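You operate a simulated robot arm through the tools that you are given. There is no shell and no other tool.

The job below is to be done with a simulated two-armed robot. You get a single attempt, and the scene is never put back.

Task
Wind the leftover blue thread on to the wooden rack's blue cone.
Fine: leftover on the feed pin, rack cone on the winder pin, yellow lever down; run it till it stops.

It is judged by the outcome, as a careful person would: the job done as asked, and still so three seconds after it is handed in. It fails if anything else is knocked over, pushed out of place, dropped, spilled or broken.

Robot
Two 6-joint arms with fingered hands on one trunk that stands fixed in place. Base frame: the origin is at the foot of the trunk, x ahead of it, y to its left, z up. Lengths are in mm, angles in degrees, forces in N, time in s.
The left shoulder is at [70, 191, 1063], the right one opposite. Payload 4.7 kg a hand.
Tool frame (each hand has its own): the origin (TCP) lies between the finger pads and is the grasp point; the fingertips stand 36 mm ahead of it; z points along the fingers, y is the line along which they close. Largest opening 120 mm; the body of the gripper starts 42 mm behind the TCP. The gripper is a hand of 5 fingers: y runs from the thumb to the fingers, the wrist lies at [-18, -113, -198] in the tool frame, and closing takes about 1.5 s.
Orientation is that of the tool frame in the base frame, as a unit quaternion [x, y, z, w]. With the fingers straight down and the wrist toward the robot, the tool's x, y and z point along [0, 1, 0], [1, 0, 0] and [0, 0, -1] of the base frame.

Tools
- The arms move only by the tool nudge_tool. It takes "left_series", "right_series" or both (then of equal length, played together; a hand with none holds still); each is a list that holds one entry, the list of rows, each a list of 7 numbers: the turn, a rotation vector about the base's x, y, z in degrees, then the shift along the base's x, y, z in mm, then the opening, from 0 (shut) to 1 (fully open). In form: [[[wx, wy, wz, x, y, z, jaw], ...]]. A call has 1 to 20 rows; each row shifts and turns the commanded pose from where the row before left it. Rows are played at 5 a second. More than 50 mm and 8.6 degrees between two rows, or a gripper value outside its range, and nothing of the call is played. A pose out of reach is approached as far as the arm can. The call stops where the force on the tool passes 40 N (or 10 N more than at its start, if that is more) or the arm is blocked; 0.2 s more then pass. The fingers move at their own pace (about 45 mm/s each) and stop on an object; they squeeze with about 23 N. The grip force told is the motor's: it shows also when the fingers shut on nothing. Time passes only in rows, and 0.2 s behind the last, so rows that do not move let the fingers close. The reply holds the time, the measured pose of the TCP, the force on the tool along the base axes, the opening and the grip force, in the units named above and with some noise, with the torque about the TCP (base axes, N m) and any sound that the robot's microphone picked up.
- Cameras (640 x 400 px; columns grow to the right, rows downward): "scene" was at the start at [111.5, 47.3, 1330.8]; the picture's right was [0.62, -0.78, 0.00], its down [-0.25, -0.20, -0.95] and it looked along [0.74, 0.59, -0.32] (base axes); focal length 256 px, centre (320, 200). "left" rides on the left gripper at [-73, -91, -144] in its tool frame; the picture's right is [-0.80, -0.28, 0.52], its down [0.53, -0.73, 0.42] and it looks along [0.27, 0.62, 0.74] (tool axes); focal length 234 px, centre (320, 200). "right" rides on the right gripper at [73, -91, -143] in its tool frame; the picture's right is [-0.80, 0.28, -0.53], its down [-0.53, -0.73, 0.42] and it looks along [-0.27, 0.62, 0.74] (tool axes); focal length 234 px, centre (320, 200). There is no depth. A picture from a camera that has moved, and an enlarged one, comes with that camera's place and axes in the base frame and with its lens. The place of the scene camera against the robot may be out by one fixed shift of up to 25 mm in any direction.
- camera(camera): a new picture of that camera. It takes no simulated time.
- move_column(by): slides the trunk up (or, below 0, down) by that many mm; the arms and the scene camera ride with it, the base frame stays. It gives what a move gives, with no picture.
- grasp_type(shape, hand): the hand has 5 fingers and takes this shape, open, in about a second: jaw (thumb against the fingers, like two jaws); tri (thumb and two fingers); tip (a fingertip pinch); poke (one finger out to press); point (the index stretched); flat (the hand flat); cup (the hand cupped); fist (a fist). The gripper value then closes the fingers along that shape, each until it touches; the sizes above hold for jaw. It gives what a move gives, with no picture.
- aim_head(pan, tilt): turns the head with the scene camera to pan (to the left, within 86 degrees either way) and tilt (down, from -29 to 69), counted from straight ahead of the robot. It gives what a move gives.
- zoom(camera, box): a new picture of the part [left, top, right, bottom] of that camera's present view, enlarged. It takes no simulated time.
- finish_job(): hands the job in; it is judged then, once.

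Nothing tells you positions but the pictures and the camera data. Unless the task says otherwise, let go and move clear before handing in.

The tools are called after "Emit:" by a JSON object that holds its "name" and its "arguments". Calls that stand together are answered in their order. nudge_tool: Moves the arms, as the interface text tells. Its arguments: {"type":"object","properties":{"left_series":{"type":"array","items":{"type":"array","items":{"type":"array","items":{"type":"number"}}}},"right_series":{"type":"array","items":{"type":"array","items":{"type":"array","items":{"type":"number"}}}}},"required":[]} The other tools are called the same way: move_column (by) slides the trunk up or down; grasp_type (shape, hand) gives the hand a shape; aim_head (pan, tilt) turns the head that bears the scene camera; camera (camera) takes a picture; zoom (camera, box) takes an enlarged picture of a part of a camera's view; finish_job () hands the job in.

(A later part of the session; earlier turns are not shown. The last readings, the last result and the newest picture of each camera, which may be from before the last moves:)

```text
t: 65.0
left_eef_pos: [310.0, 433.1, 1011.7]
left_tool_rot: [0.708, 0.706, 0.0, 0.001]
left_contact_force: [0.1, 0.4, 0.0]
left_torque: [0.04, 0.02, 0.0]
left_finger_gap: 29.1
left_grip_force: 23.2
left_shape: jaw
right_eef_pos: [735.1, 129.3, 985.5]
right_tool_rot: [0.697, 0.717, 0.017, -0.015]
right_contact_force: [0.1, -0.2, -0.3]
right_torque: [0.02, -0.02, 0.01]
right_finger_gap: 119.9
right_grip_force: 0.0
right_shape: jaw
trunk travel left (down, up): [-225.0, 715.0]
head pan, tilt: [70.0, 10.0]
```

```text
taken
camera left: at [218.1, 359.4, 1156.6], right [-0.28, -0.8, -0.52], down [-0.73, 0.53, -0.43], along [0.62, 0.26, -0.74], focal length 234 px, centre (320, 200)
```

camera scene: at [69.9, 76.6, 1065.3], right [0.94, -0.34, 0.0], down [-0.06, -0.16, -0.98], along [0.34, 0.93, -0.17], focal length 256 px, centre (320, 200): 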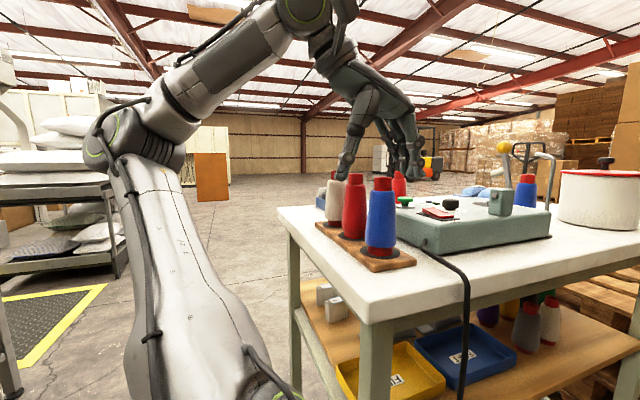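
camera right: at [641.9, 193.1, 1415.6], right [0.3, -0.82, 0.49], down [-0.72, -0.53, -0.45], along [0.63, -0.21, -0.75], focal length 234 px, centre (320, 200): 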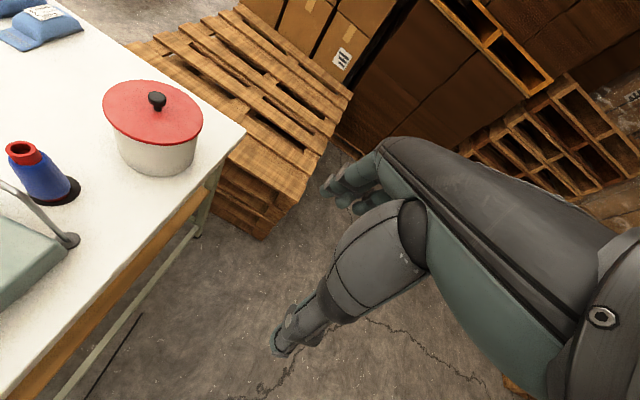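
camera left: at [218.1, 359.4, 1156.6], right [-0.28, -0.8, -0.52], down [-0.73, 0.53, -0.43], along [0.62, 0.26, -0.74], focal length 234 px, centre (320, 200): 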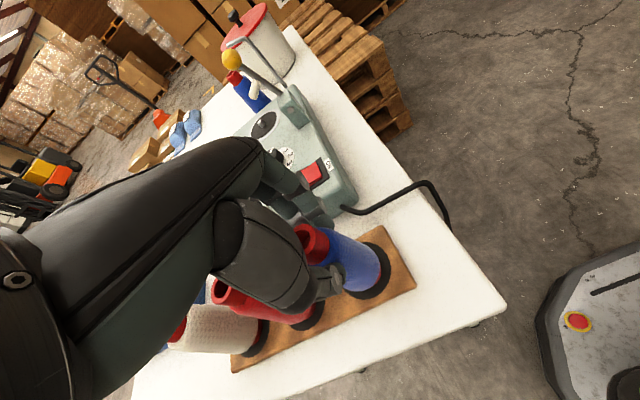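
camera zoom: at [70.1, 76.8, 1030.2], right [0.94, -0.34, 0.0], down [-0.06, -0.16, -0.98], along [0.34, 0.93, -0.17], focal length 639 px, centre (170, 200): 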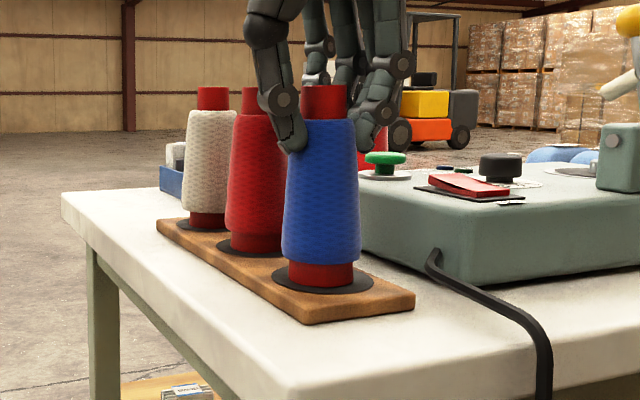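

Gripped at the neck. I'll lift straight up with the column.

Emit:
{"name": "move_column", "arguments": {"by": 60}}

Emit:
{"name": "zoom", "arguments": {"camera": "scene", "box": [300, 120, 460, 280]}}

Emit:
{"name": "move_column", "arguments": {"by": 140}}

Emit:
{"name": "camera", "arguments": {"camera": "scene"}}

Emit:
{"name": "camera", "arguments": {"camera": "left"}}

```text
t: 66.0
left_eef_pos: [309.9, 433.2, 1071.5]
left_tool_rot: [0.708, 0.706, 0.0, 0.001]
left_contact_force: [-0.3, -0.2, 0.3]
left_torque: [-0.02, 0.02, 0.0]
left_finger_gap: 28.9
left_grip_force: 23.0
left_shape: jaw
right_eef_pos: [735.5, 130.5, 1044.1]
right_tool_rot: [0.697, 0.717, 0.017, -0.016]
right_contact_force: [-0.3, 0.2, -0.3]
right_torque: [-0.01, 0.02, -0.01]
right_finger_gap: 120.0
right_grip_force: 0.1
right_shape: jaw
trunk travel left (down, up): [-285.0, 655.0]
head pan, tilt: [70.0, 10.0]
```

```text
2.50 times, centred on (380, 200) of scene
camera zoom: at [70.4, 77.0, 1090.1], right [0.94, -0.34, 0.0], down [-0.06, -0.16, -0.98], along [0.34, 0.93, -0.17], focal length 639 px, centre (170, 200)
```

zoom: 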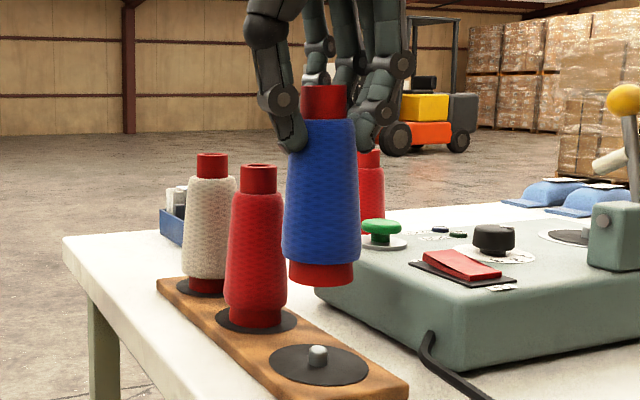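

```text
t: 67.7
left_eef_pos: [309.5, 431.1, 1213.1]
left_tool_rot: [0.707, 0.707, 0.0, 0.001]
left_contact_force: [-1.3, -0.1, -1.2]
left_torque: [0.06, -0.02, 0.01]
left_finger_gap: 29.1
left_grip_force: 22.8
left_shape: jaw
right_eef_pos: [735.9, 129.8, 1185.2]
right_tool_rot: [0.697, 0.717, 0.017, -0.015]
right_contact_force: [0.3, 0.3, -0.5]
right_torque: [0.01, -0.03, 0.01]
right_finger_gap: 119.7
right_grip_force: 0.1
right_shape: jaw
trunk travel left (down, up): [-425.0, 515.0]
head pan, tilt: [70.0, 10.0]
```

```text
taken
camera scene: at [70.3, 76.9, 1230.1], right [0.94, -0.34, 0.0], down [-0.06, -0.16, -0.98], along [0.34, 0.93, -0.17], focal length 256 px, centre (320, 200)
```

scene: 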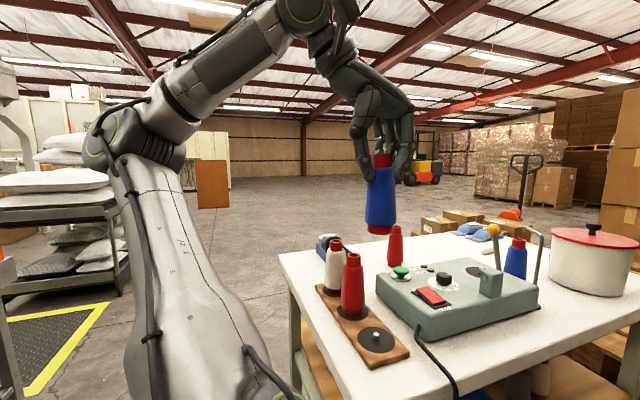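

```text
taken
camera left: at [218.3, 359.6, 1356.4], right [-0.28, -0.8, -0.52], down [-0.73, 0.53, -0.43], along [0.62, 0.26, -0.74], focal length 234 px, centre (320, 200)
```

left: 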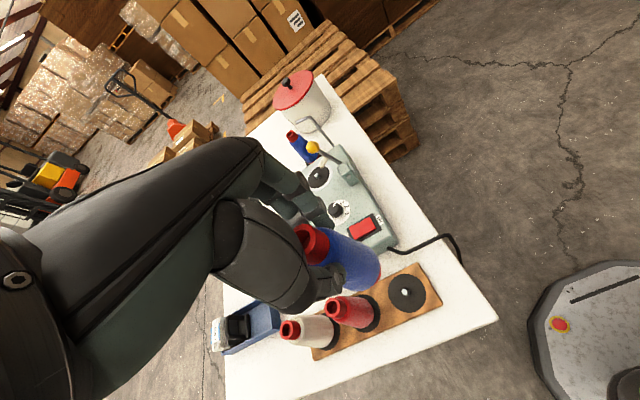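

The cone is held upright and the rest of the rack is undisturbed. I'll raise the column and carry the cone over to above the winder pin, staying higher than the lever ball.

Emit:
{"name": "move_column", "arguments": {"by": 240}}

Emit:
{"name": "nudge_tool", "arguments": {"left_series": [[[0, 0, 0, 20, 15, 0, 0], [0, 0, 0, 25, 15, -5, 0], [0, 0, 0, 25, 15, -10, 0], [0, 0, -3, 25, 15, -15, 0], [0, 0, -3, 25, 15, -15, 0], [0, 0, -3, 25, 10, -15, 0], [0, 0, -3, 25, 5, -15, 0], [0, 0, -3, 25, 0, -15, 0], [0, 0, -3, 25, -5, -15, 0], [0, 0, -3, 25, -5, -15, 0], [0, 0, -3, 25, -5, -15, 0], [0, 0, -3, 25, -5, -15, 0], [0, 0, -3, 25, -5, -15, 0], [0, 0, 0, 7, -3, -10, 0], [0, 0, 0, 0, 0, 0, 0]]]}}

Emit:
{"name": "camera", "arguments": {"camera": "left"}}

Emit:
{"name": "camera", "arguments": {"camera": "scene"}}

```text
t: 70.2
left_eef_pos: [309.7, 432.1, 1450.9]
left_tool_rot: [0.708, 0.706, 0.0, 0.001]
left_contact_force: [0.9, -0.2, -0.9]
left_torque: [0.0, -0.04, -0.02]
left_finger_gap: 29.0
left_grip_force: 22.7
left_shape: jaw
right_eef_pos: [734.5, 129.8, 1425.7]
right_tool_rot: [0.697, 0.717, 0.017, -0.015]
right_contact_force: [0.5, 0.5, 0.1]
right_torque: [0.02, -0.02, 0.0]
right_finger_gap: 120.0
right_grip_force: 0.1
right_shape: jaw
trunk travel left (down, up): [-665.0, 275.0]
head pan, tilt: [70.0, 10.0]
```

```text
t: 73.4
left_eef_pos: [551.3, 500.1, 1258.6]
left_tool_rot: [0.866, 0.5, 0.002, 0.001]
left_contact_force: [0.3, 0.3, 0.3]
left_torque: [0.01, 0.0, -0.01]
left_finger_gap: 29.4
left_grip_force: 22.6
left_shape: jaw
left hand out of reach, approached as far as the arm can: row 11, 12, 13, 14
right_eef_pos: [734.4, 129.7, 1424.9]
right_tool_rot: [0.696, 0.718, 0.016, -0.015]
right_contact_force: [-0.3, 0.5, 0.0]
right_torque: [-0.04, 0.01, 0.01]
right_finger_gap: 119.9
right_grip_force: 0.1
right_shape: jaw
trunk travel left (down, up): [-665.0, 275.0]
head pan, tilt: [70.0, 10.0]
```

```text
taken
camera left: at [436.2, 483.7, 1402.7], right [-0.64, -0.56, -0.53], down [-0.37, 0.83, -0.43], along [0.67, -0.08, -0.74], focal length 234 px, centre (320, 200)
```

left: 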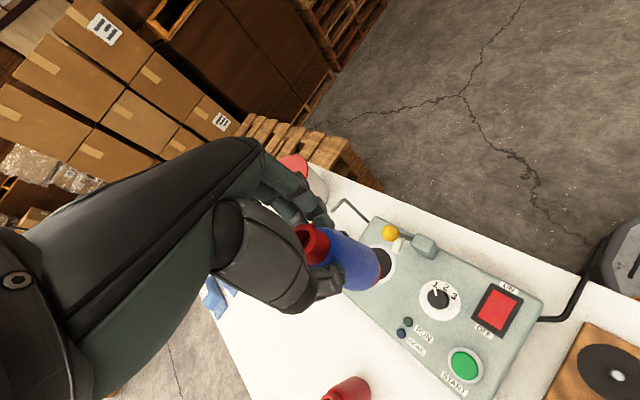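

```text
taken
camera scene: at [70.1, 76.8, 1470.2], right [0.94, -0.34, 0.0], down [-0.06, -0.16, -0.98], along [0.34, 0.93, -0.17], focal length 256 px, centre (320, 200)
```

scene: 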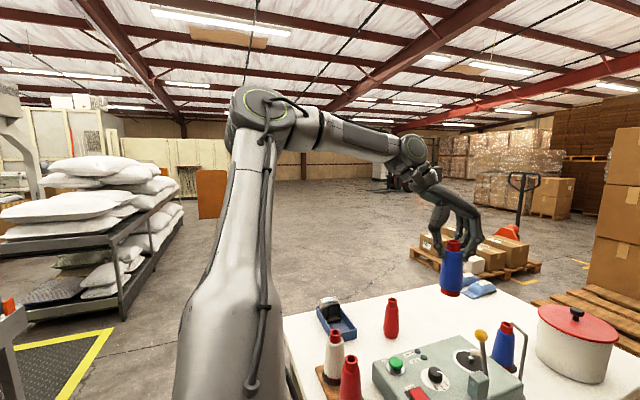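

At that yaw the hand hit a joint limit short of the winder. I'll turn it back to nearly straight, lift a little, and move over the pin, then descend with the column.

Emit:
{"name": "move_column", "arguments": {"by": 60}}

Emit:
{"name": "nudge_tool", "arguments": {"left_series": [[[0, 0, 6, 0, 0, 0, 0], [0, 0, 6, 0, 0, 0, 0], [0, 0, 6, 5, 0, 0, 0], [0, 0, 6, 15, 0, -5, 0], [0, 0, 0, 20, -1, -15, 0], [0, 0, 0, 20, -2, -15, 0], [0, 0, 0, 20, -2, -15, 0], [0, 0, 0, 5, -2, -15, 0], [0, 0, 0, 0, 0, 0, 0]]]}}

Emit:
{"name": "camera", "arguments": {"camera": "left"}}

Emit:
{"name": "camera", "arguments": {"camera": "scene"}}

```text
t: 74.4
left_eef_pos: [552.6, 501.1, 1319.2]
left_tool_rot: [0.866, 0.499, 0.001, 0.0]
left_contact_force: [-0.2, 0.5, -0.6]
left_torque: [-0.01, 0.02, -0.01]
left_finger_gap: 29.1
left_grip_force: 23.1
left_shape: jaw
right_eef_pos: [735.2, 129.7, 1484.5]
right_tool_rot: [0.697, 0.717, 0.016, -0.014]
right_contact_force: [-0.2, 0.2, -0.2]
right_torque: [0.0, 0.02, -0.03]
right_finger_gap: 119.7
right_grip_force: 0.0
right_shape: jaw
trunk travel left (down, up): [-725.0, 215.0]
head pan, tilt: [70.0, 10.0]
```

```text
t: 76.4
left_eef_pos: [607.6, 514.2, 1250.9]
left_tool_rot: [0.743, 0.669, 0.002, 0.002]
left_contact_force: [-0.8, 0.6, -0.3]
left_torque: [0.02, -0.01, 0.02]
left_finger_gap: 29.0
left_grip_force: 22.8
left_shape: jaw
left hand out of reach, approached as far as the arm can: row 6, 7, 8
right_eef_pos: [734.3, 130.5, 1485.3]
right_tool_rot: [0.696, 0.717, 0.017, -0.015]
right_contact_force: [0.0, -0.4, 0.0]
right_torque: [0.0, 0.0, 0.03]
right_finger_gap: 119.9
right_grip_force: 0.0
right_shape: jaw
trunk travel left (down, up): [-725.0, 215.0]
head pan, tilt: [70.0, 10.0]
```

```text
taken
camera left: at [508.9, 450.8, 1395.0], right [-0.36, -0.77, -0.53], down [-0.67, 0.61, -0.43], along [0.65, 0.2, -0.73], focal length 234 px, centre (320, 200)
```

left: 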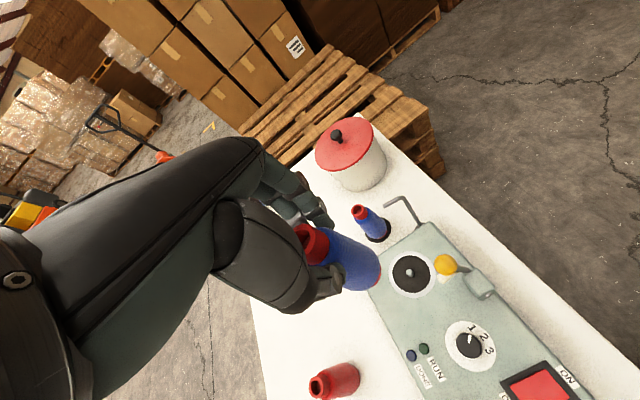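

```text
taken
camera scene: at [69.7, 76.9, 1530.2], right [0.94, -0.34, 0.0], down [-0.06, -0.16, -0.98], along [0.34, 0.93, -0.17], focal length 256 px, centre (320, 200)
```

scene: 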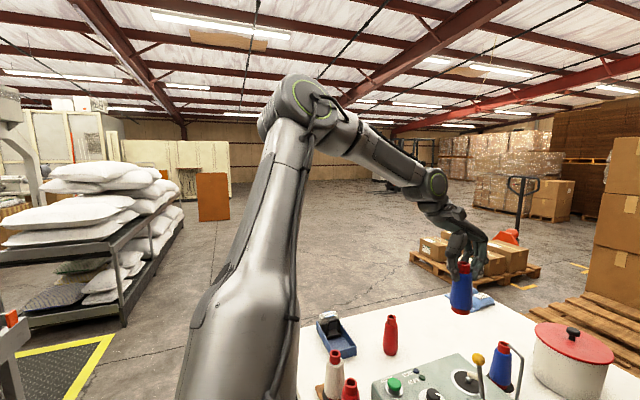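

The arm meets a limit when the hand is level with the shoulder here. I'll raise the trunk so the hand works lower relative to the shoulder, as it did at the feed pin, and approach from further out.

Emit:
{"name": "move_column", "arguments": {"by": 150}}

Emit:
{"name": "nudge_tool", "arguments": {"left_series": [[[0, 0, 2, 5, 25, -10, 0], [0, 0, 2, 5, 25, -20, 0], [0, 0, 2, 5, 25, -25, 0], [0, 0, 2, 5, 15, -30, 0], [0, 0, 0, 5, 0, -30, 0], [0, 0, 0, 5, 0, -30, 0], [0, 0, 0, 0, 0, -10, 0], [0, 0, 0, 0, 0, 0, 0]]]}}

Emit:
{"name": "camera", "arguments": {"camera": "scene"}}

```text
t: 78.1
left_eef_pos: [609.5, 512.4, 1400.3]
left_tool_rot: [0.743, 0.669, 0.002, 0.002]
left_contact_force: [0.3, -0.6, -0.1]
left_torque: [0.02, 0.01, 0.01]
left_finger_gap: 29.3
left_grip_force: 22.7
left_shape: jaw
right_eef_pos: [735.4, 129.3, 1635.1]
right_tool_rot: [0.697, 0.717, 0.017, -0.016]
right_contact_force: [0.0, 0.1, 0.0]
right_torque: [-0.01, 0.05, 0.01]
right_finger_gap: 120.3
right_grip_force: 0.0
right_shape: jaw
trunk travel left (down, up): [-875.0, 65.0]
head pan, tilt: [70.0, 10.0]
```

```text
t: 79.9
left_eef_pos: [599.5, 595.0, 1261.8]
left_tool_rot: [0.694, 0.72, 0.003, 0.0]
left_contact_force: [0.2, -0.4, -1.0]
left_torque: [0.02, 0.01, -0.02]
left_finger_gap: 29.4
left_grip_force: 23.2
left_shape: jaw
left hand out of reach, approached as far as the arm can: row 4, 5, 6, 7
right_eef_pos: [734.9, 129.7, 1634.0]
right_tool_rot: [0.697, 0.717, 0.017, -0.015]
right_contact_force: [-0.5, 0.0, 0.2]
right_torque: [0.0, 0.0, 0.01]
right_finger_gap: 119.8
right_grip_force: 0.2
right_shape: jaw
trunk travel left (down, up): [-875.0, 65.0]
head pan, tilt: [70.0, 10.0]
```

```text
taken
camera scene: at [70.2, 76.8, 1680.2], right [0.94, -0.34, 0.0], down [-0.06, -0.16, -0.98], along [0.34, 0.93, -0.17], focal length 256 px, centre (320, 200)
```

scene: 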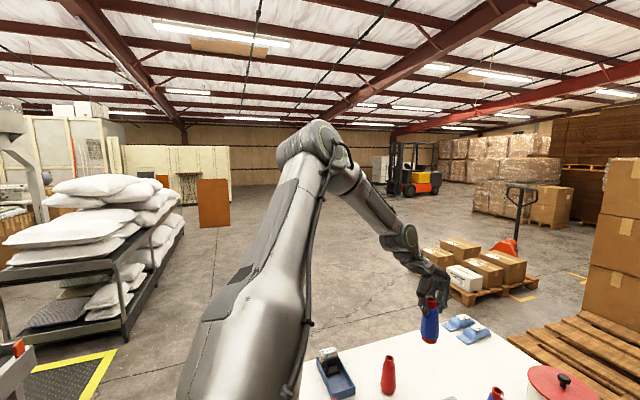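

Emit:
{"name": "nudge_tool", "arguments": {"left_series": [[[0, 0, 4, 5, 25, 0, 0], [0, 0, 4, 10, 25, 0, 0], [0, 0, 4, 10, 25, 0, 0], [0, 0, 4, 15, 25, 0, 0], [0, 0, 4, 15, 15, 0, 0], [0, 0, 0, 0, 0, 0, 0]]]}}

Emit:
{"name": "camera", "arguments": {"camera": "scene"}}

```text
t: 81.3
left_eef_pos: [632.4, 699.3, 1269.3]
left_tool_rot: [0.558, 0.83, 0.003, 0.0]
left_contact_force: [0.5, -0.8, -0.5]
left_torque: [0.01, -0.01, 0.01]
left_finger_gap: 29.2
left_grip_force: 23.5
left_shape: jaw
left hand out of reach, approached as far as the arm can: row 3, 4, 5
right_eef_pos: [735.8, 130.0, 1634.9]
right_tool_rot: [0.697, 0.717, 0.017, -0.015]
right_contact_force: [0.5, 0.6, -0.7]
right_torque: [-0.01, 0.04, 0.01]
right_finger_gap: 119.7
right_grip_force: 0.0
right_shape: jaw
trunk travel left (down, up): [-875.0, 65.0]
head pan, tilt: [70.0, 10.0]
```

```text
taken
camera scene: at [70.5, 76.6, 1680.2], right [0.94, -0.34, 0.0], down [-0.06, -0.16, -0.98], along [0.34, 0.93, -0.17], focal length 256 px, centre (320, 200)
```

scene: 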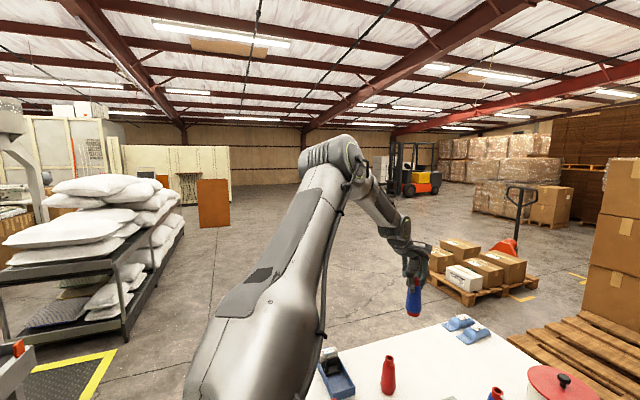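

The arm seems to be in a different elbow configuration than it had at the feed pin, one that is limited outward. Earlier a wide yaw excursion switched it, so I'll repeat that high up, with the cone well clear of everything.

Emit:
{"name": "nudge_tool", "arguments": {"left_series": [[[0, 0, -2.2, -6.7, -13, 33, 0], [0, 0, -2.2, -6.7, -13, 33, 0], [0, 0, -2.2, -6.7, -13, 33, 0], [0, 0, -2.2, -6.7, -13, 33, 0], [0, 0, -2.2, -6.7, -13, 33, 0], [0, 0, -2.2, -6.7, -13, 33, 0], [0, 0, -2.2, -6.7, -13, 33, 0], [0, 0, -2.2, -6.7, -13, 33, 0], [0, 0, -2.2, -6.7, -13, 33, 0], [0, 0, -2.2, -6.7, -13, 33, 0]]]}}

Emit:
{"name": "nudge_tool", "arguments": {"left_series": [[[0, 0, -8.5, -3, 5, -17, 0], [0, 0, -8.5, -3, 5, -17, 0], [0, 0, -8.5, -3, 5, -17, 0], [0, 0, -8.5, -3, 5, -17, 0], [0, 0, -8.5, -3, 5, -17, 0], [0, 0, -8.5, -3, 5, -17, 0], [0, 0, -8.5, -3, 5, -17, 0], [0, 0, -8.5, -3, 5, -17, 0], [0, 0, -8.5, -3, 5, -17, 0], [0, 0, -8.5, -3, 5, -17, 0], [0, 0, -8.5, -3, 5, -17, 0], [0, 0, -8.5, -3, 5, -17, 0], [0, 0, -8.5, -3, 5, -17, 0]]]}}

Emit:
{"name": "camera", "arguments": {"camera": "scene"}}

```text
t: 83.5
left_eef_pos: [566.8, 567.1, 1603.4]
left_tool_rot: [0.708, 0.707, 0.002, 0.002]
left_contact_force: [0.4, -1.0, 0.0]
left_torque: [0.02, 0.02, -0.01]
left_finger_gap: 29.0
left_grip_force: 23.1
left_shape: jaw
right_eef_pos: [734.5, 128.2, 1635.2]
right_tool_rot: [0.697, 0.716, 0.017, -0.016]
right_contact_force: [0.8, -0.5, 0.3]
right_torque: [0.03, -0.03, 0.02]
right_finger_gap: 120.0
right_grip_force: 0.0
right_shape: jaw
trunk travel left (down, up): [-875.0, 65.0]
head pan, tilt: [70.0, 10.0]
```

```text
t: 86.3
left_eef_pos: [405.4, 613.5, 1355.2]
left_tool_rot: [0.984, -0.179, 0.0, 0.0]
left_contact_force: [-0.2, -0.3, -0.7]
left_torque: [0.0, -0.02, -0.06]
left_finger_gap: 29.1
left_grip_force: 23.0
left_shape: jaw
left hand out of reach, approached as far as the arm can: row 3, 4, 5, 6, 7, 8, 9, 10, 11, 12, 13
right_eef_pos: [735.9, 129.6, 1635.0]
right_tool_rot: [0.697, 0.717, 0.016, -0.016]
right_contact_force: [-0.1, -0.4, -1.0]
right_torque: [-0.02, 0.01, 0.03]
right_finger_gap: 120.2
right_grip_force: 0.1
right_shape: jaw
trunk travel left (down, up): [-875.0, 65.0]
head pan, tilt: [70.0, 10.0]
```

```text
taken
camera scene: at [71.4, 76.5, 1680.1], right [0.94, -0.34, 0.0], down [-0.06, -0.16, -0.98], along [0.34, 0.93, -0.17], focal length 256 px, centre (320, 200)
```

scene: 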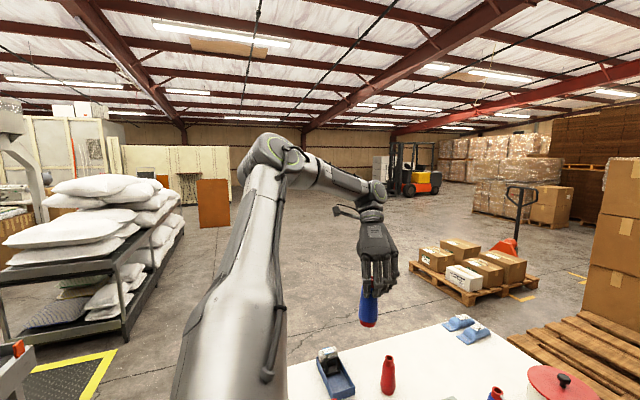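

Emit:
{"name": "nudge_tool", "arguments": {"left_series": [[[0, 0, 7.5, 33, 1, -13, 0], [0, 0, 7.5, 33, 1, -13, 0], [0, 0, 7.5, 33, 1, -13, 0], [0, 0, 7.5, 33, 1, -13, 0], [0, 0, 7.5, 33, 1, -13, 0], [0, 0, 7.5, 33, 1, -13, 0]]]}}

Emit:
{"name": "nudge_tool", "arguments": {"left_series": [[[0, 0, 0, 0, 0, 40, 0], [0, 0, 0, 0, 0, 40, 0], [0, 0, 8, 0, 0, 30, 0], [0, 0, 8, 0, 0, 20, 0], [0, 0, 8, 0, 0, 20, 0], [0, 0, 8, 0, 0, 20, 0], [0, 0, 8, 0, 0, 20, 0], [0, 0, 8, 0, 0, 20, 0], [0, 0, 8, 0, 0, 20, 0], [0, 0, 8, 0, 0, 10, 0]]]}}

Emit:
{"name": "camera", "arguments": {"camera": "scene"}}

```text
t: 87.7
left_eef_pos: [465.3, 597.4, 1296.3]
left_tool_rot: [0.977, 0.214, 0.002, 0.003]
left_contact_force: [0.6, -0.2, -0.2]
left_torque: [-0.04, 0.01, -0.01]
left_finger_gap: 28.9
left_grip_force: 23.1
left_shape: jaw
left hand out of reach, approached as far as the arm can: row 1, 2, 3, 4, 5, 6
right_eef_pos: [737.2, 129.1, 1635.3]
right_tool_rot: [0.697, 0.717, 0.015, -0.015]
right_contact_force: [0.2, 0.2, -0.5]
right_torque: [0.0, 0.01, 0.02]
right_finger_gap: 119.6
right_grip_force: 0.1
right_shape: jaw
trunk travel left (down, up): [-875.0, 65.0]
head pan, tilt: [70.0, 10.0]
```

```text
t: 89.9
left_eef_pos: [504.3, 584.6, 1523.6]
left_tool_rot: [0.716, 0.698, 0.003, 0.002]
left_contact_force: [0.2, -0.5, 0.5]
left_torque: [0.0, -0.02, -0.02]
left_finger_gap: 29.1
left_grip_force: 22.6
left_shape: jaw
left hand out of reach, approached as far as the arm can: row 3, 4, 7
right_eef_pos: [734.2, 128.4, 1636.6]
right_tool_rot: [0.697, 0.716, 0.017, -0.015]
right_contact_force: [-0.2, 0.2, -0.7]
right_torque: [0.03, -0.02, 0.01]
right_finger_gap: 119.8
right_grip_force: 0.1
right_shape: jaw
trunk travel left (down, up): [-875.0, 65.0]
head pan, tilt: [70.0, 10.0]
```

```text
taken
camera scene: at [69.0, 75.6, 1680.3], right [0.94, -0.34, 0.0], down [-0.06, -0.16, -0.98], along [0.34, 0.93, -0.17], focal length 256 px, centre (320, 200)
```

scene: 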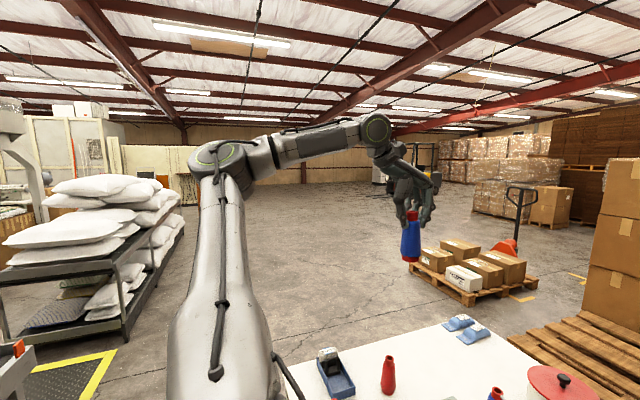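

The elbow has switched back to the outer configuration. I'll now retrace the route out and down, then swing in over the winder.

Emit:
{"name": "nudge_tool", "arguments": {"left_series": [[[0, 0, 5, 20, 15, -4, 0], [0, 0, 5, 20, 15, -4, 0], [0, 0, 5, 20, 15, -4, 0], [0, 0, 5, 20, 15, -4, 0], [0, 0, 0, 20, 15, 0, 0], [0, 0, 0, 20, 15, 0, 0], [0, 0, 0, 20, 15, 0, 0], [0, 0, 0, 15, 5, -30, 0], [0, 0, 0, 0, 0, -40, 0], [0, 0, 0, 0, 0, -40, 0], [0, 0, 0, 0, 0, -40, 0], [0, 0, 0, 0, 0, -40, 0], [0, 0, 0, 0, 0, -40, 0], [0, 0, 0, 0, 0, -20, 0]]]}}

Emit:
{"name": "nudge_tool", "arguments": {"left_series": [[[0, 0, -4, -3, -25, 0, 0], [0, 0, -4, -3, -25, 0, 0], [0, 0, -4, -3, -25, 0, 0], [0, 0, -4, -3, -25, 0, 0], [0, 0, -4, -3, -25, 0, 0], [0, 0, -4, -3, -25, 0, 0], [0, 0, 0, -5, -25, 0, 0], [0, 0, 0, -5, -25, 0, 0], [0, 0, 0, 0, -5, 0, 0], [0, 0, 0, 0, 0, 0, 0]]]}}

Emit:
{"name": "camera", "arguments": {"camera": "left"}}

Emit:
{"name": "camera", "arguments": {"camera": "scene"}}

```text
t: 92.9
left_eef_pos: [623.7, 687.6, 1263.8]
left_tool_rot: [0.583, 0.812, 0.005, 0.0]
left_contact_force: [0.1, -0.9, -0.7]
left_torque: [0.02, 0.04, 0.0]
left_finger_gap: 28.8
left_grip_force: 22.6
left_shape: jaw
left hand out of reach, approached as far as the arm can: row 7, 8, 12, 13, 14
right_eef_pos: [736.5, 129.4, 1634.7]
right_tool_rot: [0.697, 0.717, 0.017, -0.014]
right_contact_force: [-0.1, 0.0, 0.1]
right_torque: [0.0, -0.02, 0.0]
right_finger_gap: 120.1
right_grip_force: 0.0
right_shape: jaw
trunk travel left (down, up): [-875.0, 65.0]
head pan, tilt: [70.0, 10.0]
```

```text
t: 95.1
left_eef_pos: [576.0, 485.6, 1272.1]
left_tool_rot: [0.74, 0.672, 0.002, 0.002]
left_contact_force: [-0.4, 0.4, -0.7]
left_torque: [-0.01, -0.01, 0.04]
left_finger_gap: 29.0
left_grip_force: 22.9
left_shape: jaw
left hand out of reach, approached as far as the arm can: row 3, 4, 5, 6, 9
right_eef_pos: [734.7, 131.2, 1634.9]
right_tool_rot: [0.697, 0.716, 0.017, -0.015]
right_contact_force: [-0.6, -1.2, -0.5]
right_torque: [-0.01, 0.0, 0.02]
right_finger_gap: 119.8
right_grip_force: 0.0
right_shape: jaw
trunk travel left (down, up): [-875.0, 65.0]
head pan, tilt: [70.0, 10.0]
```

```text
taken
camera left: at [477.2, 421.1, 1415.6], right [-0.35, -0.77, -0.53], down [-0.68, 0.6, -0.43], along [0.65, 0.2, -0.73], focal length 234 px, centre (320, 200)
```

left: 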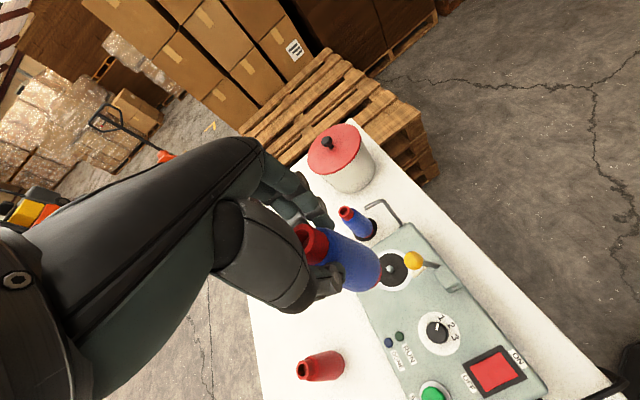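

```text
taken
camera scene: at [70.4, 77.7, 1680.1], right [0.94, -0.34, 0.0], down [-0.06, -0.16, -0.98], along [0.34, 0.93, -0.17], focal length 256 px, centre (320, 200)
```

scene: 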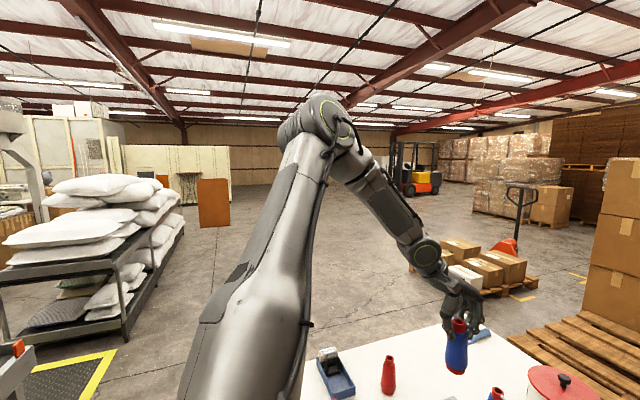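

The hand-down limit in this configuration seems to depend on being too low relative to the shoulder. I'll raise the hand relative to the shoulder, move over the winder, and use the column to descend instead.

Emit:
{"name": "nudge_tool", "arguments": {"left_series": [[[0, 0, 0, 0, 0, 40, 0], [0, 0, 0, 0, 0, 40, 0], [0, 0, 0, 0, 0, 40, 0], [0, 0, 0, 0, 0, 40, 0], [0, 0, 0, 0, 0, 40, 0], [0, 0, 0, 15, 2, 10, 0], [0, 0, 0, 15, 2, 0, 0], [0, 0, 0, 15, 2, 0, 0], [0, 0, 0, 15, 2, 0, 0], [0, 0, 0, 0, 0, 0, 0]]]}}

Emit:
{"name": "camera", "arguments": {"camera": "scene"}}

```text
t: 97.3
left_eef_pos: [599.6, 516.2, 1470.7]
left_tool_rot: [0.74, 0.672, 0.003, 0.003]
left_contact_force: [0.3, -0.7, -0.3]
left_torque: [-0.01, 0.02, 0.03]
left_finger_gap: 29.0
left_grip_force: 23.5
left_shape: jaw
left hand out of reach, approached as far as the arm can: row 6, 7, 8, 9
right_eef_pos: [736.5, 130.2, 1634.4]
right_tool_rot: [0.697, 0.717, 0.016, -0.016]
right_contact_force: [0.3, -0.6, -0.2]
right_torque: [0.0, -0.03, 0.0]
right_finger_gap: 119.9
right_grip_force: 0.0
right_shape: jaw
trunk travel left (down, up): [-875.0, 65.0]
head pan, tilt: [70.0, 10.0]
```

```text
taken
camera scene: at [70.8, 77.4, 1680.1], right [0.94, -0.34, 0.0], down [-0.06, -0.16, -0.98], along [0.34, 0.93, -0.17], focal length 256 px, centre (320, 200)
```

scene: 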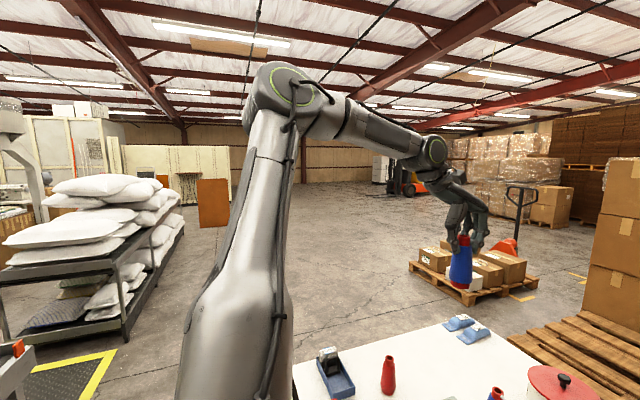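

Emit:
{"name": "nudge_tool", "arguments": {"left_series": [[[0, 0, 6, 0, 0, 0, 0], [0, 0, 6, 0, 0, 0, 0], [0, 0, 6, 5, -4, 0, 0], [0, 0, 6, 5, -4, 0, 0], [0, 0, 6, 5, -4, 0, 0], [0, 0, 0, 8, -4, 0, 0], [0, 0, 0, 8, -4, 0, 0], [0, 0, 0, 8, -4, 0, 0], [0, 0, 0, 0, 0, 0, 0]]]}}

Emit:
{"name": "camera", "arguments": {"camera": "scene"}}

```text
t: 99.3
left_eef_pos: [574.1, 530.3, 1460.6]
left_tool_rot: [0.543, 0.84, 0.002, 0.001]
left_contact_force: [-0.4, 0.0, -0.3]
left_torque: [-0.02, 0.0, 0.0]
left_finger_gap: 28.9
left_grip_force: 22.9
left_shape: jaw
left hand out of reach, approached as far as the arm can: row 1, 2, 3, 4, 5, 6, 7, 8
right_eef_pos: [734.8, 129.8, 1634.1]
right_tool_rot: [0.697, 0.717, 0.017, -0.015]
right_contact_force: [0.7, 0.2, -0.2]
right_torque: [0.0, 0.02, -0.01]
right_finger_gap: 119.8
right_grip_force: 0.2
right_shape: jaw
trunk travel left (down, up): [-875.0, 65.0]
head pan, tilt: [70.0, 10.0]
```

```text
taken
camera scene: at [70.3, 76.9, 1680.2], right [0.94, -0.34, 0.0], down [-0.06, -0.16, -0.98], along [0.34, 0.93, -0.17], focal length 256 px, centre (320, 200)
```

scene: 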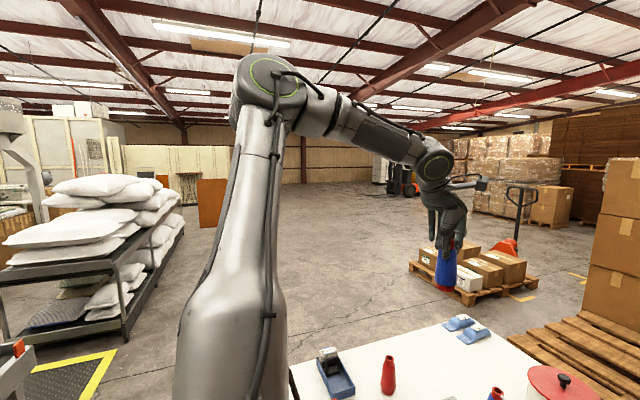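

I think the arm needs to pass through its nearly straight pose, as it did before, to get into the outward-reaching configuration. I'll go there precisely, without overshooting the limit.

Emit:
{"name": "nudge_tool", "arguments": {"left_series": [[[0, 0, -6, -17, 14, 16, 0], [0, 0, -6, -17, 14, 16, 0], [0, 0, -6, -18, 14, 16, 0], [0, 0, -6, -18, 13, 16, 0], [0, 0, 0, 0, 0, 6, 0], [0, 0, 0, 0, 0, 0, 0]]]}}

```text
t: 100.7
left_eef_pos: [505.4, 585.1, 1530.9]
left_tool_rot: [0.705, 0.709, 0.002, 0.0]
left_contact_force: [0.2, 0.7, 0.3]
left_torque: [0.01, 0.01, -0.01]
left_finger_gap: 28.7
left_grip_force: 23.2
left_shape: jaw
right_eef_pos: [736.1, 127.8, 1635.4]
right_tool_rot: [0.697, 0.717, 0.018, -0.015]
right_contact_force: [-0.6, 0.2, 0.4]
right_torque: [0.02, -0.03, 0.0]
right_finger_gap: 119.8
right_grip_force: 0.0
right_shape: jaw
trunk travel left (down, up): [-875.0, 65.0]
head pan, tilt: [70.0, 10.0]
```

Emit:
{"name": "nudge_tool", "arguments": {"left_series": [[[0, 0, 5, 19.4, 14.7, -4, 0], [0, 0, 5, 19.4, 14.7, -4, 0], [0, 0, 5, 19.4, 14.7, -4, 0], [0, 0, 5, 19.4, 14.7, -4, 0], [0, 0, 0, 19.4, 14.7, 0, 0], [0, 0, 0, 19.4, 14.7, 0, 0], [0, 0, 0, 19.4, 14.7, 0, 0], [0, 0, 0, 19.4, 14.7, 0, 0]]]}}

Emit:
{"name": "camera", "arguments": {"camera": "scene"}}

```text
t: 102.5
left_eef_pos: [637.2, 711.5, 1507.7]
left_tool_rot: [0.571, 0.821, 0.002, 0.003]
left_contact_force: [0.3, 0.2, -0.8]
left_torque: [-0.03, -0.01, -0.01]
left_finger_gap: 28.7
left_grip_force: 23.4
left_shape: jaw
left hand out of reach, approached as far as the arm can: row 7, 8
right_eef_pos: [735.3, 131.5, 1636.0]
right_tool_rot: [0.696, 0.717, 0.017, -0.014]
right_contact_force: [-0.4, -0.1, 0.0]
right_torque: [-0.02, -0.03, 0.0]
right_finger_gap: 119.8
right_grip_force: 0.0
right_shape: jaw
trunk travel left (down, up): [-875.0, 65.0]
head pan, tilt: [70.0, 10.0]
```

```text
taken
camera scene: at [70.3, 78.4, 1680.1], right [0.94, -0.34, 0.0], down [-0.06, -0.16, -0.98], along [0.34, 0.93, -0.17], focal length 256 px, centre (320, 200)
```

scene: 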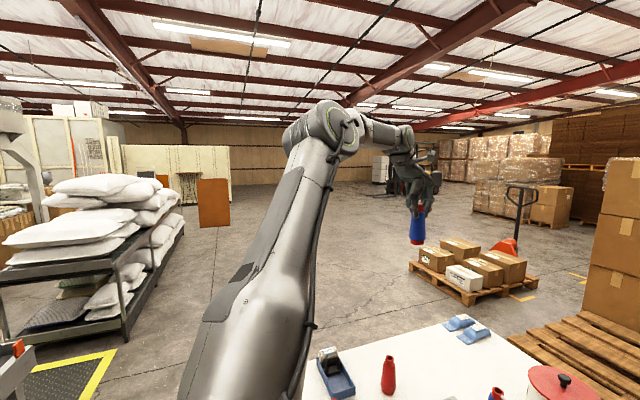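

Emit:
{"name": "aim_head", "arguments": {"pan": 60, "tilt": 30}}

Emit:
{"name": "nudge_tool", "arguments": {"left_series": [[[0, 0, 0, -16, 0, -30, 0], [0, 0, 0, -16, 0, -30, 0], [0, 0, 0, -16, 0, -30, 0], [0, 0, 0, -16, 0, -30, 0], [0, 0, 0, -15, 1, -30, 0], [0, 0, 0, -15, 1, -33, 0], [0, 0, 0, 0, 0, 0, 0]]]}}

Emit:
{"name": "camera", "arguments": {"camera": "scene"}}

```text
t: 103.4
left_eef_pos: [636.2, 710.5, 1510.6]
left_tool_rot: [0.57, 0.822, 0.003, 0.002]
left_contact_force: [1.1, 0.2, -0.9]
left_torque: [0.01, -0.03, -0.02]
left_finger_gap: 28.8
left_grip_force: 23.2
left_shape: jaw
right_eef_pos: [735.3, 129.9, 1635.4]
right_tool_rot: [0.697, 0.717, 0.016, -0.015]
right_contact_force: [0.4, -0.1, -0.1]
right_torque: [0.01, -0.02, -0.03]
right_finger_gap: 119.9
right_grip_force: 0.2
right_shape: jaw
trunk travel left (down, up): [-875.0, 65.0]
head pan, tilt: [60.0, 30.0]
```

```text
t: 105.0
left_eef_pos: [544.4, 712.1, 1324.7]
left_tool_rot: [0.57, 0.821, 0.003, 0.001]
left_contact_force: [-0.6, 0.3, -0.4]
left_torque: [-0.02, -0.03, -0.02]
left_finger_gap: 28.9
left_grip_force: 23.2
left_shape: jaw
right_eef_pos: [736.5, 129.4, 1634.5]
right_tool_rot: [0.696, 0.717, 0.017, -0.016]
right_contact_force: [-0.3, -0.4, -0.4]
right_torque: [-0.01, 0.04, -0.04]
right_finger_gap: 120.0
right_grip_force: 0.0
right_shape: jaw
trunk travel left (down, up): [-875.0, 65.0]
head pan, tilt: [60.0, 30.0]
```

```text
taken
camera scene: at [84.3, 67.3, 1647.8], right [0.87, -0.5, 0.0], down [-0.25, -0.43, -0.87], along [0.43, 0.75, -0.5], focal length 256 px, centre (320, 200)
```

scene: 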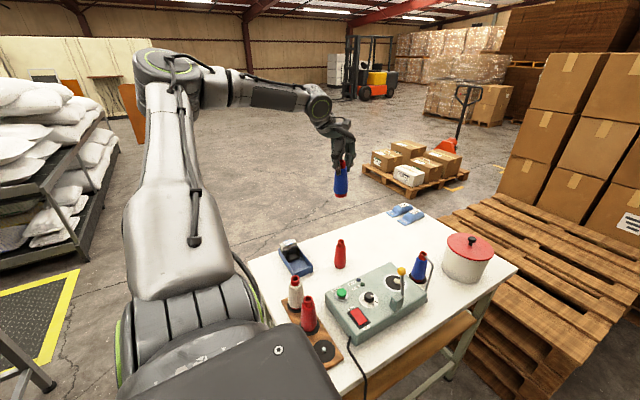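

Emit:
{"name": "nudge_tool", "arguments": {"left_series": [[[0, 0, -4, 8, -12, 0, 0], [0, 0, -4, 8, -12, 0, 0], [0, 0, -4, 8, -12, 0, 0], [0, 0, -4, 8, -12, 0, 0], [0, 0, -4, 8, -12, 0, 0], [0, 0, 0, 15, -10, 0, 0], [0, 0, 0, 15, -10, 0, 0], [0, 0, 0, 0, 0, 0, 0]]]}}

Emit:
{"name": "camera", "arguments": {"camera": "scene"}}

```text
t: 106.8
left_eef_pos: [610.9, 628.0, 1327.0]
left_tool_rot: [0.703, 0.711, 0.002, 0.001]
left_contact_force: [0.1, 0.5, -0.1]
left_torque: [0.0, 0.0, -0.02]
left_finger_gap: 28.7
left_grip_force: 23.1
left_shape: jaw
left hand out of reach, approached as far as the arm can: row 7
right_eef_pos: [735.6, 130.8, 1635.3]
right_tool_rot: [0.697, 0.717, 0.017, -0.015]
right_contact_force: [-0.7, -1.1, 0.0]
right_torque: [0.03, 0.03, 0.0]
right_finger_gap: 120.1
right_grip_force: 0.0
right_shape: jaw
trunk travel left (down, up): [-875.0, 65.0]
head pan, tilt: [60.0, 30.0]
```

```text
taken
camera scene: at [83.0, 68.6, 1647.8], right [0.87, -0.5, 0.0], down [-0.25, -0.43, -0.87], along [0.43, 0.75, -0.5], focal length 256 px, centre (320, 200)
```

scene: 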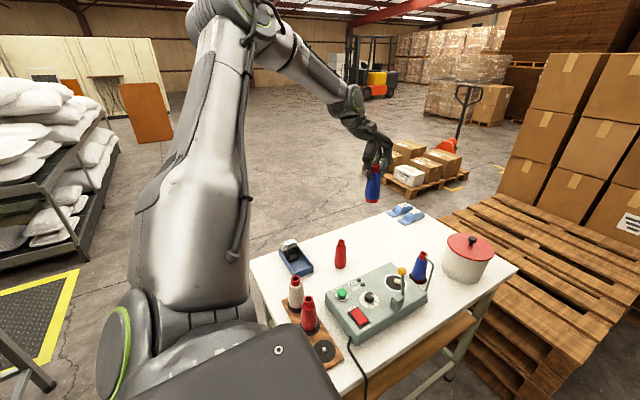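

I'm studying how the arm changes elbow posture. It switched posture earlier when pushed past its limit near (543, 716), so I'll try the same push and return with the cone high in free air.

Emit:
{"name": "nudge_tool", "arguments": {"left_series": [[[0, 0, 0, -10, 8, 0, 0], [0, 0, 0, -18, 16, 0, 0], [0, 0, 4, -30, 25, 0, 0], [0, 0, 4, -30, 25, 0, 0], [0, 0, 4, -30, 25, 0, 0], [0, 0, 4, -30, 25, 0, 0], [0, 0, 4, -30, 25, 0, 0], [0, 0, 4, -20, 25, 0, 0], [0, 0, 0, 0, 0, 0, 0]]]}}

Emit:
{"name": "camera", "arguments": {"camera": "scene"}}

```text
t: 108.8
left_eef_pos: [551.6, 746.6, 1280.2]
left_tool_rot: [0.541, 0.841, 0.004, 0.0]
left_contact_force: [-0.3, 0.6, -0.6]
left_torque: [0.03, 0.03, 0.0]
left_finger_gap: 28.5
left_grip_force: 23.1
left_shape: jaw
left hand out of reach, approached as far as the arm can: row 4, 5, 6, 7, 8
right_eef_pos: [738.4, 123.0, 1632.7]
right_tool_rot: [0.697, 0.716, 0.017, -0.018]
right_contact_force: [0.0, -0.1, 0.4]
right_torque: [0.04, 0.06, 0.03]
right_finger_gap: 119.9
right_grip_force: 0.0
right_shape: jaw
trunk travel left (down, up): [-875.0, 65.0]
head pan, tilt: [60.0, 30.0]
```

```text
taken
camera scene: at [86.7, 62.8, 1647.9], right [0.87, -0.5, 0.0], down [-0.25, -0.43, -0.87], along [0.43, 0.75, -0.5], focal length 256 px, centre (320, 200)
```

scene: 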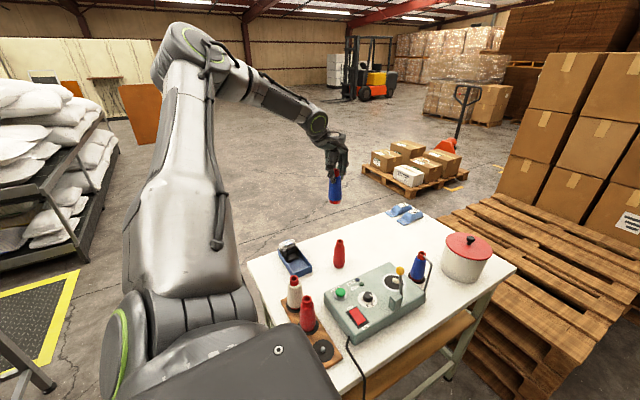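

Emit:
{"name": "nudge_tool", "arguments": {"left_series": [[[0, 0, -4, 3, -25, 40, 0], [0, 0, -4, 3, -25, 40, 0], [0, 0, -4, 3, -25, 40, 0], [0, 0, -4, 3, -25, 40, 0], [0, 0, -4, 3, -25, 40, 0], [0, 0, -4, 0, -25, 40, 0], [0, 0, -1, 0, -25, 40, 0], [0, 0, 0, 0, -5, 40, 0], [0, 0, 0, 0, 0, 7, 0], [0, 0, 0, 0, 0, 0, 0]]]}}

Emit:
{"name": "aim_head", "arguments": {"pan": 50, "tilt": 40}}

Emit:
{"name": "camera", "arguments": {"camera": "scene"}}

```text
t: 111.0
left_eef_pos: [565.3, 574.0, 1605.8]
left_tool_rot: [0.71, 0.704, 0.001, 0.001]
left_contact_force: [-0.7, 0.3, -0.5]
left_torque: [-0.01, 0.03, 0.02]
left_finger_gap: 28.5
left_grip_force: 22.7
left_shape: jaw
right_eef_pos: [735.1, 131.6, 1635.3]
right_tool_rot: [0.697, 0.717, 0.016, -0.015]
right_contact_force: [-0.7, 0.3, 0.5]
right_torque: [-0.01, 0.03, -0.01]
right_finger_gap: 120.2
right_grip_force: 0.1
right_shape: jaw
trunk travel left (down, up): [-875.0, 65.0]
head pan, tilt: [60.0, 30.0]
```

```text
t: 111.7
left_eef_pos: [565.4, 572.9, 1605.0]
left_tool_rot: [0.71, 0.704, 0.002, 0.001]
left_contact_force: [0.6, -0.3, -0.1]
left_torque: [0.01, 0.0, -0.01]
left_finger_gap: 28.7
left_grip_force: 22.9
left_shape: jaw
right_eef_pos: [734.4, 129.1, 1635.3]
right_tool_rot: [0.698, 0.716, 0.017, -0.016]
right_contact_force: [0.4, -0.6, 0.6]
right_torque: [0.0, 0.01, 0.01]
right_finger_gap: 119.9
right_grip_force: 0.0
right_shape: jaw
trunk travel left (down, up): [-875.0, 65.0]
head pan, tilt: [50.0, 40.0]
```

```text
taken
camera scene: at [93.2, 54.9, 1632.5], right [0.77, -0.64, 0.0], down [-0.41, -0.49, -0.77], along [0.49, 0.59, -0.64], focal length 256 px, centre (320, 200)
```

scene: 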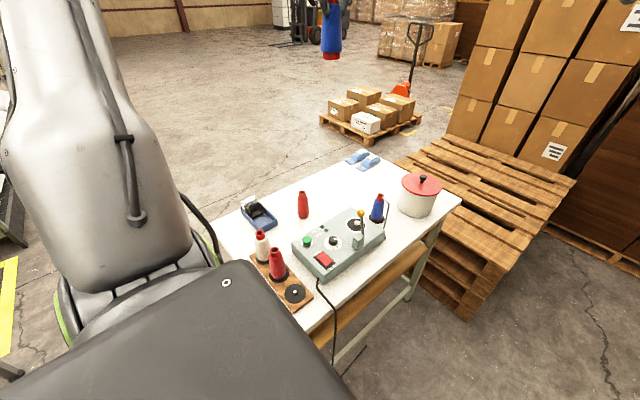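

Emit:
{"name": "nudge_tool", "arguments": {"left_series": [[[0, 0, -8.5, -3, -1, -15, 0], [0, 0, -8.5, -3, 5, -17, 0], [0, 0, -8.5, -3, 5, -17, 0], [0, 0, -8.5, -3, 5, -17, 0], [0, 0, -8.5, -3, 5, -17, 0], [0, 0, -8.5, -3, 5, -17, 0], [0, 0, -8.5, -3, 5, -17, 0], [0, 0, -8.5, -3, 5, -17, 0], [0, 0, -8.5, -3, 5, -17, 0], [0, 0, -8.5, -3, 5, -17, 0], [0, 0, -8.5, -3, 5, -17, 0], [0, 0, -8.5, -3, 5, -17, 0], [0, 0, -8.5, -3, 5, -17, 0]]]}}

Emit:
{"name": "nudge_tool", "arguments": {"left_series": [[[0, 0, 7.5, 33, 1, -13, 0], [0, 0, 7.5, 33, 1, -13, 0], [0, 0, 7.5, 33, 1, -13, 0], [0, 0, 7.5, 33, 1, -13, 0], [0, 0, 7.5, 33, 1, -13, 0], [0, 0, 7.5, 33, 1, -13, 0]]]}}

Emit:
{"name": "camera", "arguments": {"camera": "scene"}}

Emit:
{"name": "nudge_tool", "arguments": {"left_series": [[[0, 0, 0, 0, 0, 40, 0], [0, 0, 0, 0, 0, 40, 0], [0, 0, 8, 0, 0, 30, 0], [0, 0, 8, 0, 0, 20, 0], [0, 0, 8, 0, 0, 20, 0], [0, 0, 8, 0, 0, 20, 0], [0, 0, 8, 0, 0, 20, 0]]]}}

Emit:
{"name": "camera", "arguments": {"camera": "scene"}}

```text
t: 114.5
left_eef_pos: [405.4, 613.6, 1359.7]
left_tool_rot: [0.983, -0.183, 0.0, 0.001]
left_contact_force: [1.1, 0.0, -1.1]
left_torque: [0.0, 0.02, 0.01]
left_finger_gap: 28.4
left_grip_force: 22.9
left_shape: jaw
left hand out of reach, approached as far as the arm can: row 3, 4, 5, 6, 7, 8, 9, 10, 11, 12, 13
right_eef_pos: [736.3, 129.4, 1634.0]
right_tool_rot: [0.697, 0.717, 0.016, -0.015]
right_contact_force: [0.1, -0.3, 0.9]
right_torque: [0.04, -0.01, 0.0]
right_finger_gap: 120.1
right_grip_force: 0.1
right_shape: jaw
trunk travel left (down, up): [-875.0, 65.0]
head pan, tilt: [50.0, 40.0]
```

```text
t: 115.9
left_eef_pos: [467.2, 597.0, 1298.0]
left_tool_rot: [0.978, 0.209, 0.002, 0.001]
left_contact_force: [0.2, 0.5, -0.7]
left_torque: [-0.03, 0.01, 0.01]
left_finger_gap: 28.6
left_grip_force: 22.6
left_shape: jaw
left hand out of reach, approached as far as the arm can: row 1, 2, 3, 4, 5, 6
right_eef_pos: [736.0, 130.4, 1634.7]
right_tool_rot: [0.697, 0.717, 0.016, -0.015]
right_contact_force: [-0.1, -0.1, 0.2]
right_torque: [0.01, -0.02, 0.02]
right_finger_gap: 120.1
right_grip_force: 0.1
right_shape: jaw
trunk travel left (down, up): [-875.0, 65.0]
head pan, tilt: [50.0, 40.0]
```

```text
taken
camera scene: at [93.7, 54.7, 1632.5], right [0.77, -0.64, 0.0], down [-0.41, -0.49, -0.77], along [0.49, 0.59, -0.64], focal length 256 px, centre (320, 200)
```

scene: 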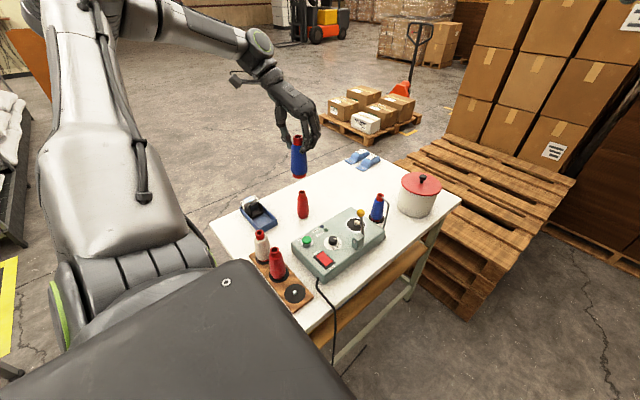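

```text
t: 117.5
left_eef_pos: [494.9, 581.0, 1491.5]
left_tool_rot: [0.848, 0.531, 0.002, 0.001]
left_contact_force: [-0.3, 0.5, 0.4]
left_torque: [0.0, -0.01, 0.01]
left_finger_gap: 28.6
left_grip_force: 23.7
left_shape: jaw
left hand out of reach, approached as far as the arm can: row 4, 6
right_eef_pos: [734.4, 129.5, 1633.9]
right_tool_rot: [0.697, 0.717, 0.017, -0.015]
right_contact_force: [0.3, -0.2, 0.0]
right_torque: [0.02, 0.02, -0.01]
right_finger_gap: 119.9
right_grip_force: 0.0
right_shape: jaw
trunk travel left (down, up): [-875.0, 65.0]
head pan, tilt: [50.0, 40.0]
```

```text
taken
camera scene: at [93.6, 54.3, 1632.5], right [0.77, -0.64, 0.0], down [-0.41, -0.49, -0.77], along [0.49, 0.59, -0.64], focal length 256 px, centre (320, 200)
```

scene: 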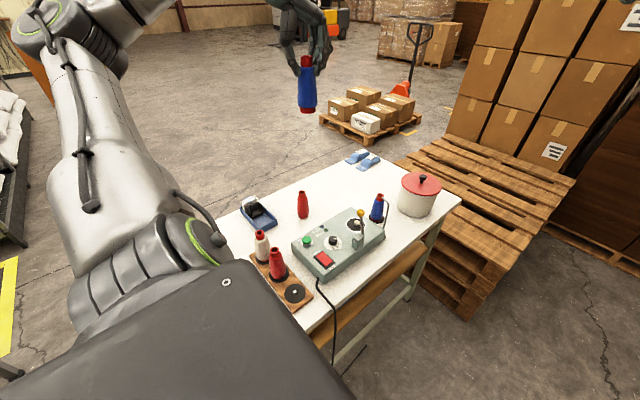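

The arm has just switched: the green shoulder ring now faces inward as it did at the feed pin. I'll continue gently in this posture.

Emit:
{"name": "nudge_tool", "arguments": {"left_series": [[[0, 0, 8, 0, 0, 20, 0], [0, 0, 8, 0, 0, 15, 0]]]}}

Emit:
{"name": "camera", "arguments": {"camera": "scene"}}

```text
t: 118.1
left_eef_pos: [497.3, 584.5, 1526.4]
left_tool_rot: [0.765, 0.644, 0.002, 0.001]
left_contact_force: [1.0, -0.1, -0.6]
left_torque: [0.02, 0.01, -0.03]
left_finger_gap: 28.6
left_grip_force: 23.0
left_shape: jaw
right_eef_pos: [736.8, 130.1, 1633.8]
right_tool_rot: [0.697, 0.716, 0.016, -0.015]
right_contact_force: [-0.5, -0.3, -0.6]
right_torque: [0.0, 0.01, -0.01]
right_finger_gap: 120.1
right_grip_force: 0.0
right_shape: jaw
trunk travel left (down, up): [-875.0, 65.0]
head pan, tilt: [50.0, 40.0]
```

```text
taken
camera scene: at [94.6, 55.2, 1632.3], right [0.77, -0.64, 0.0], down [-0.41, -0.49, -0.77], along [0.49, 0.59, -0.64], focal length 256 px, centre (320, 200)
```

scene: 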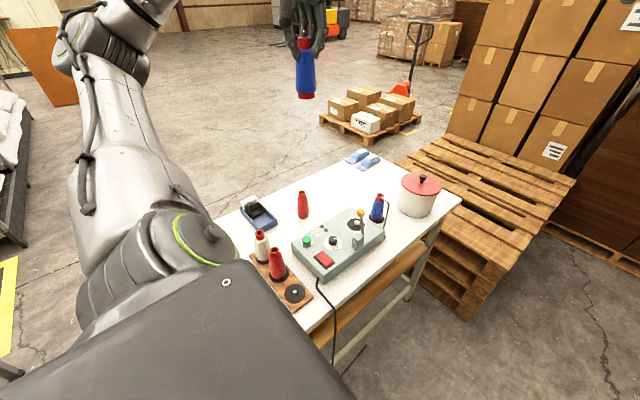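

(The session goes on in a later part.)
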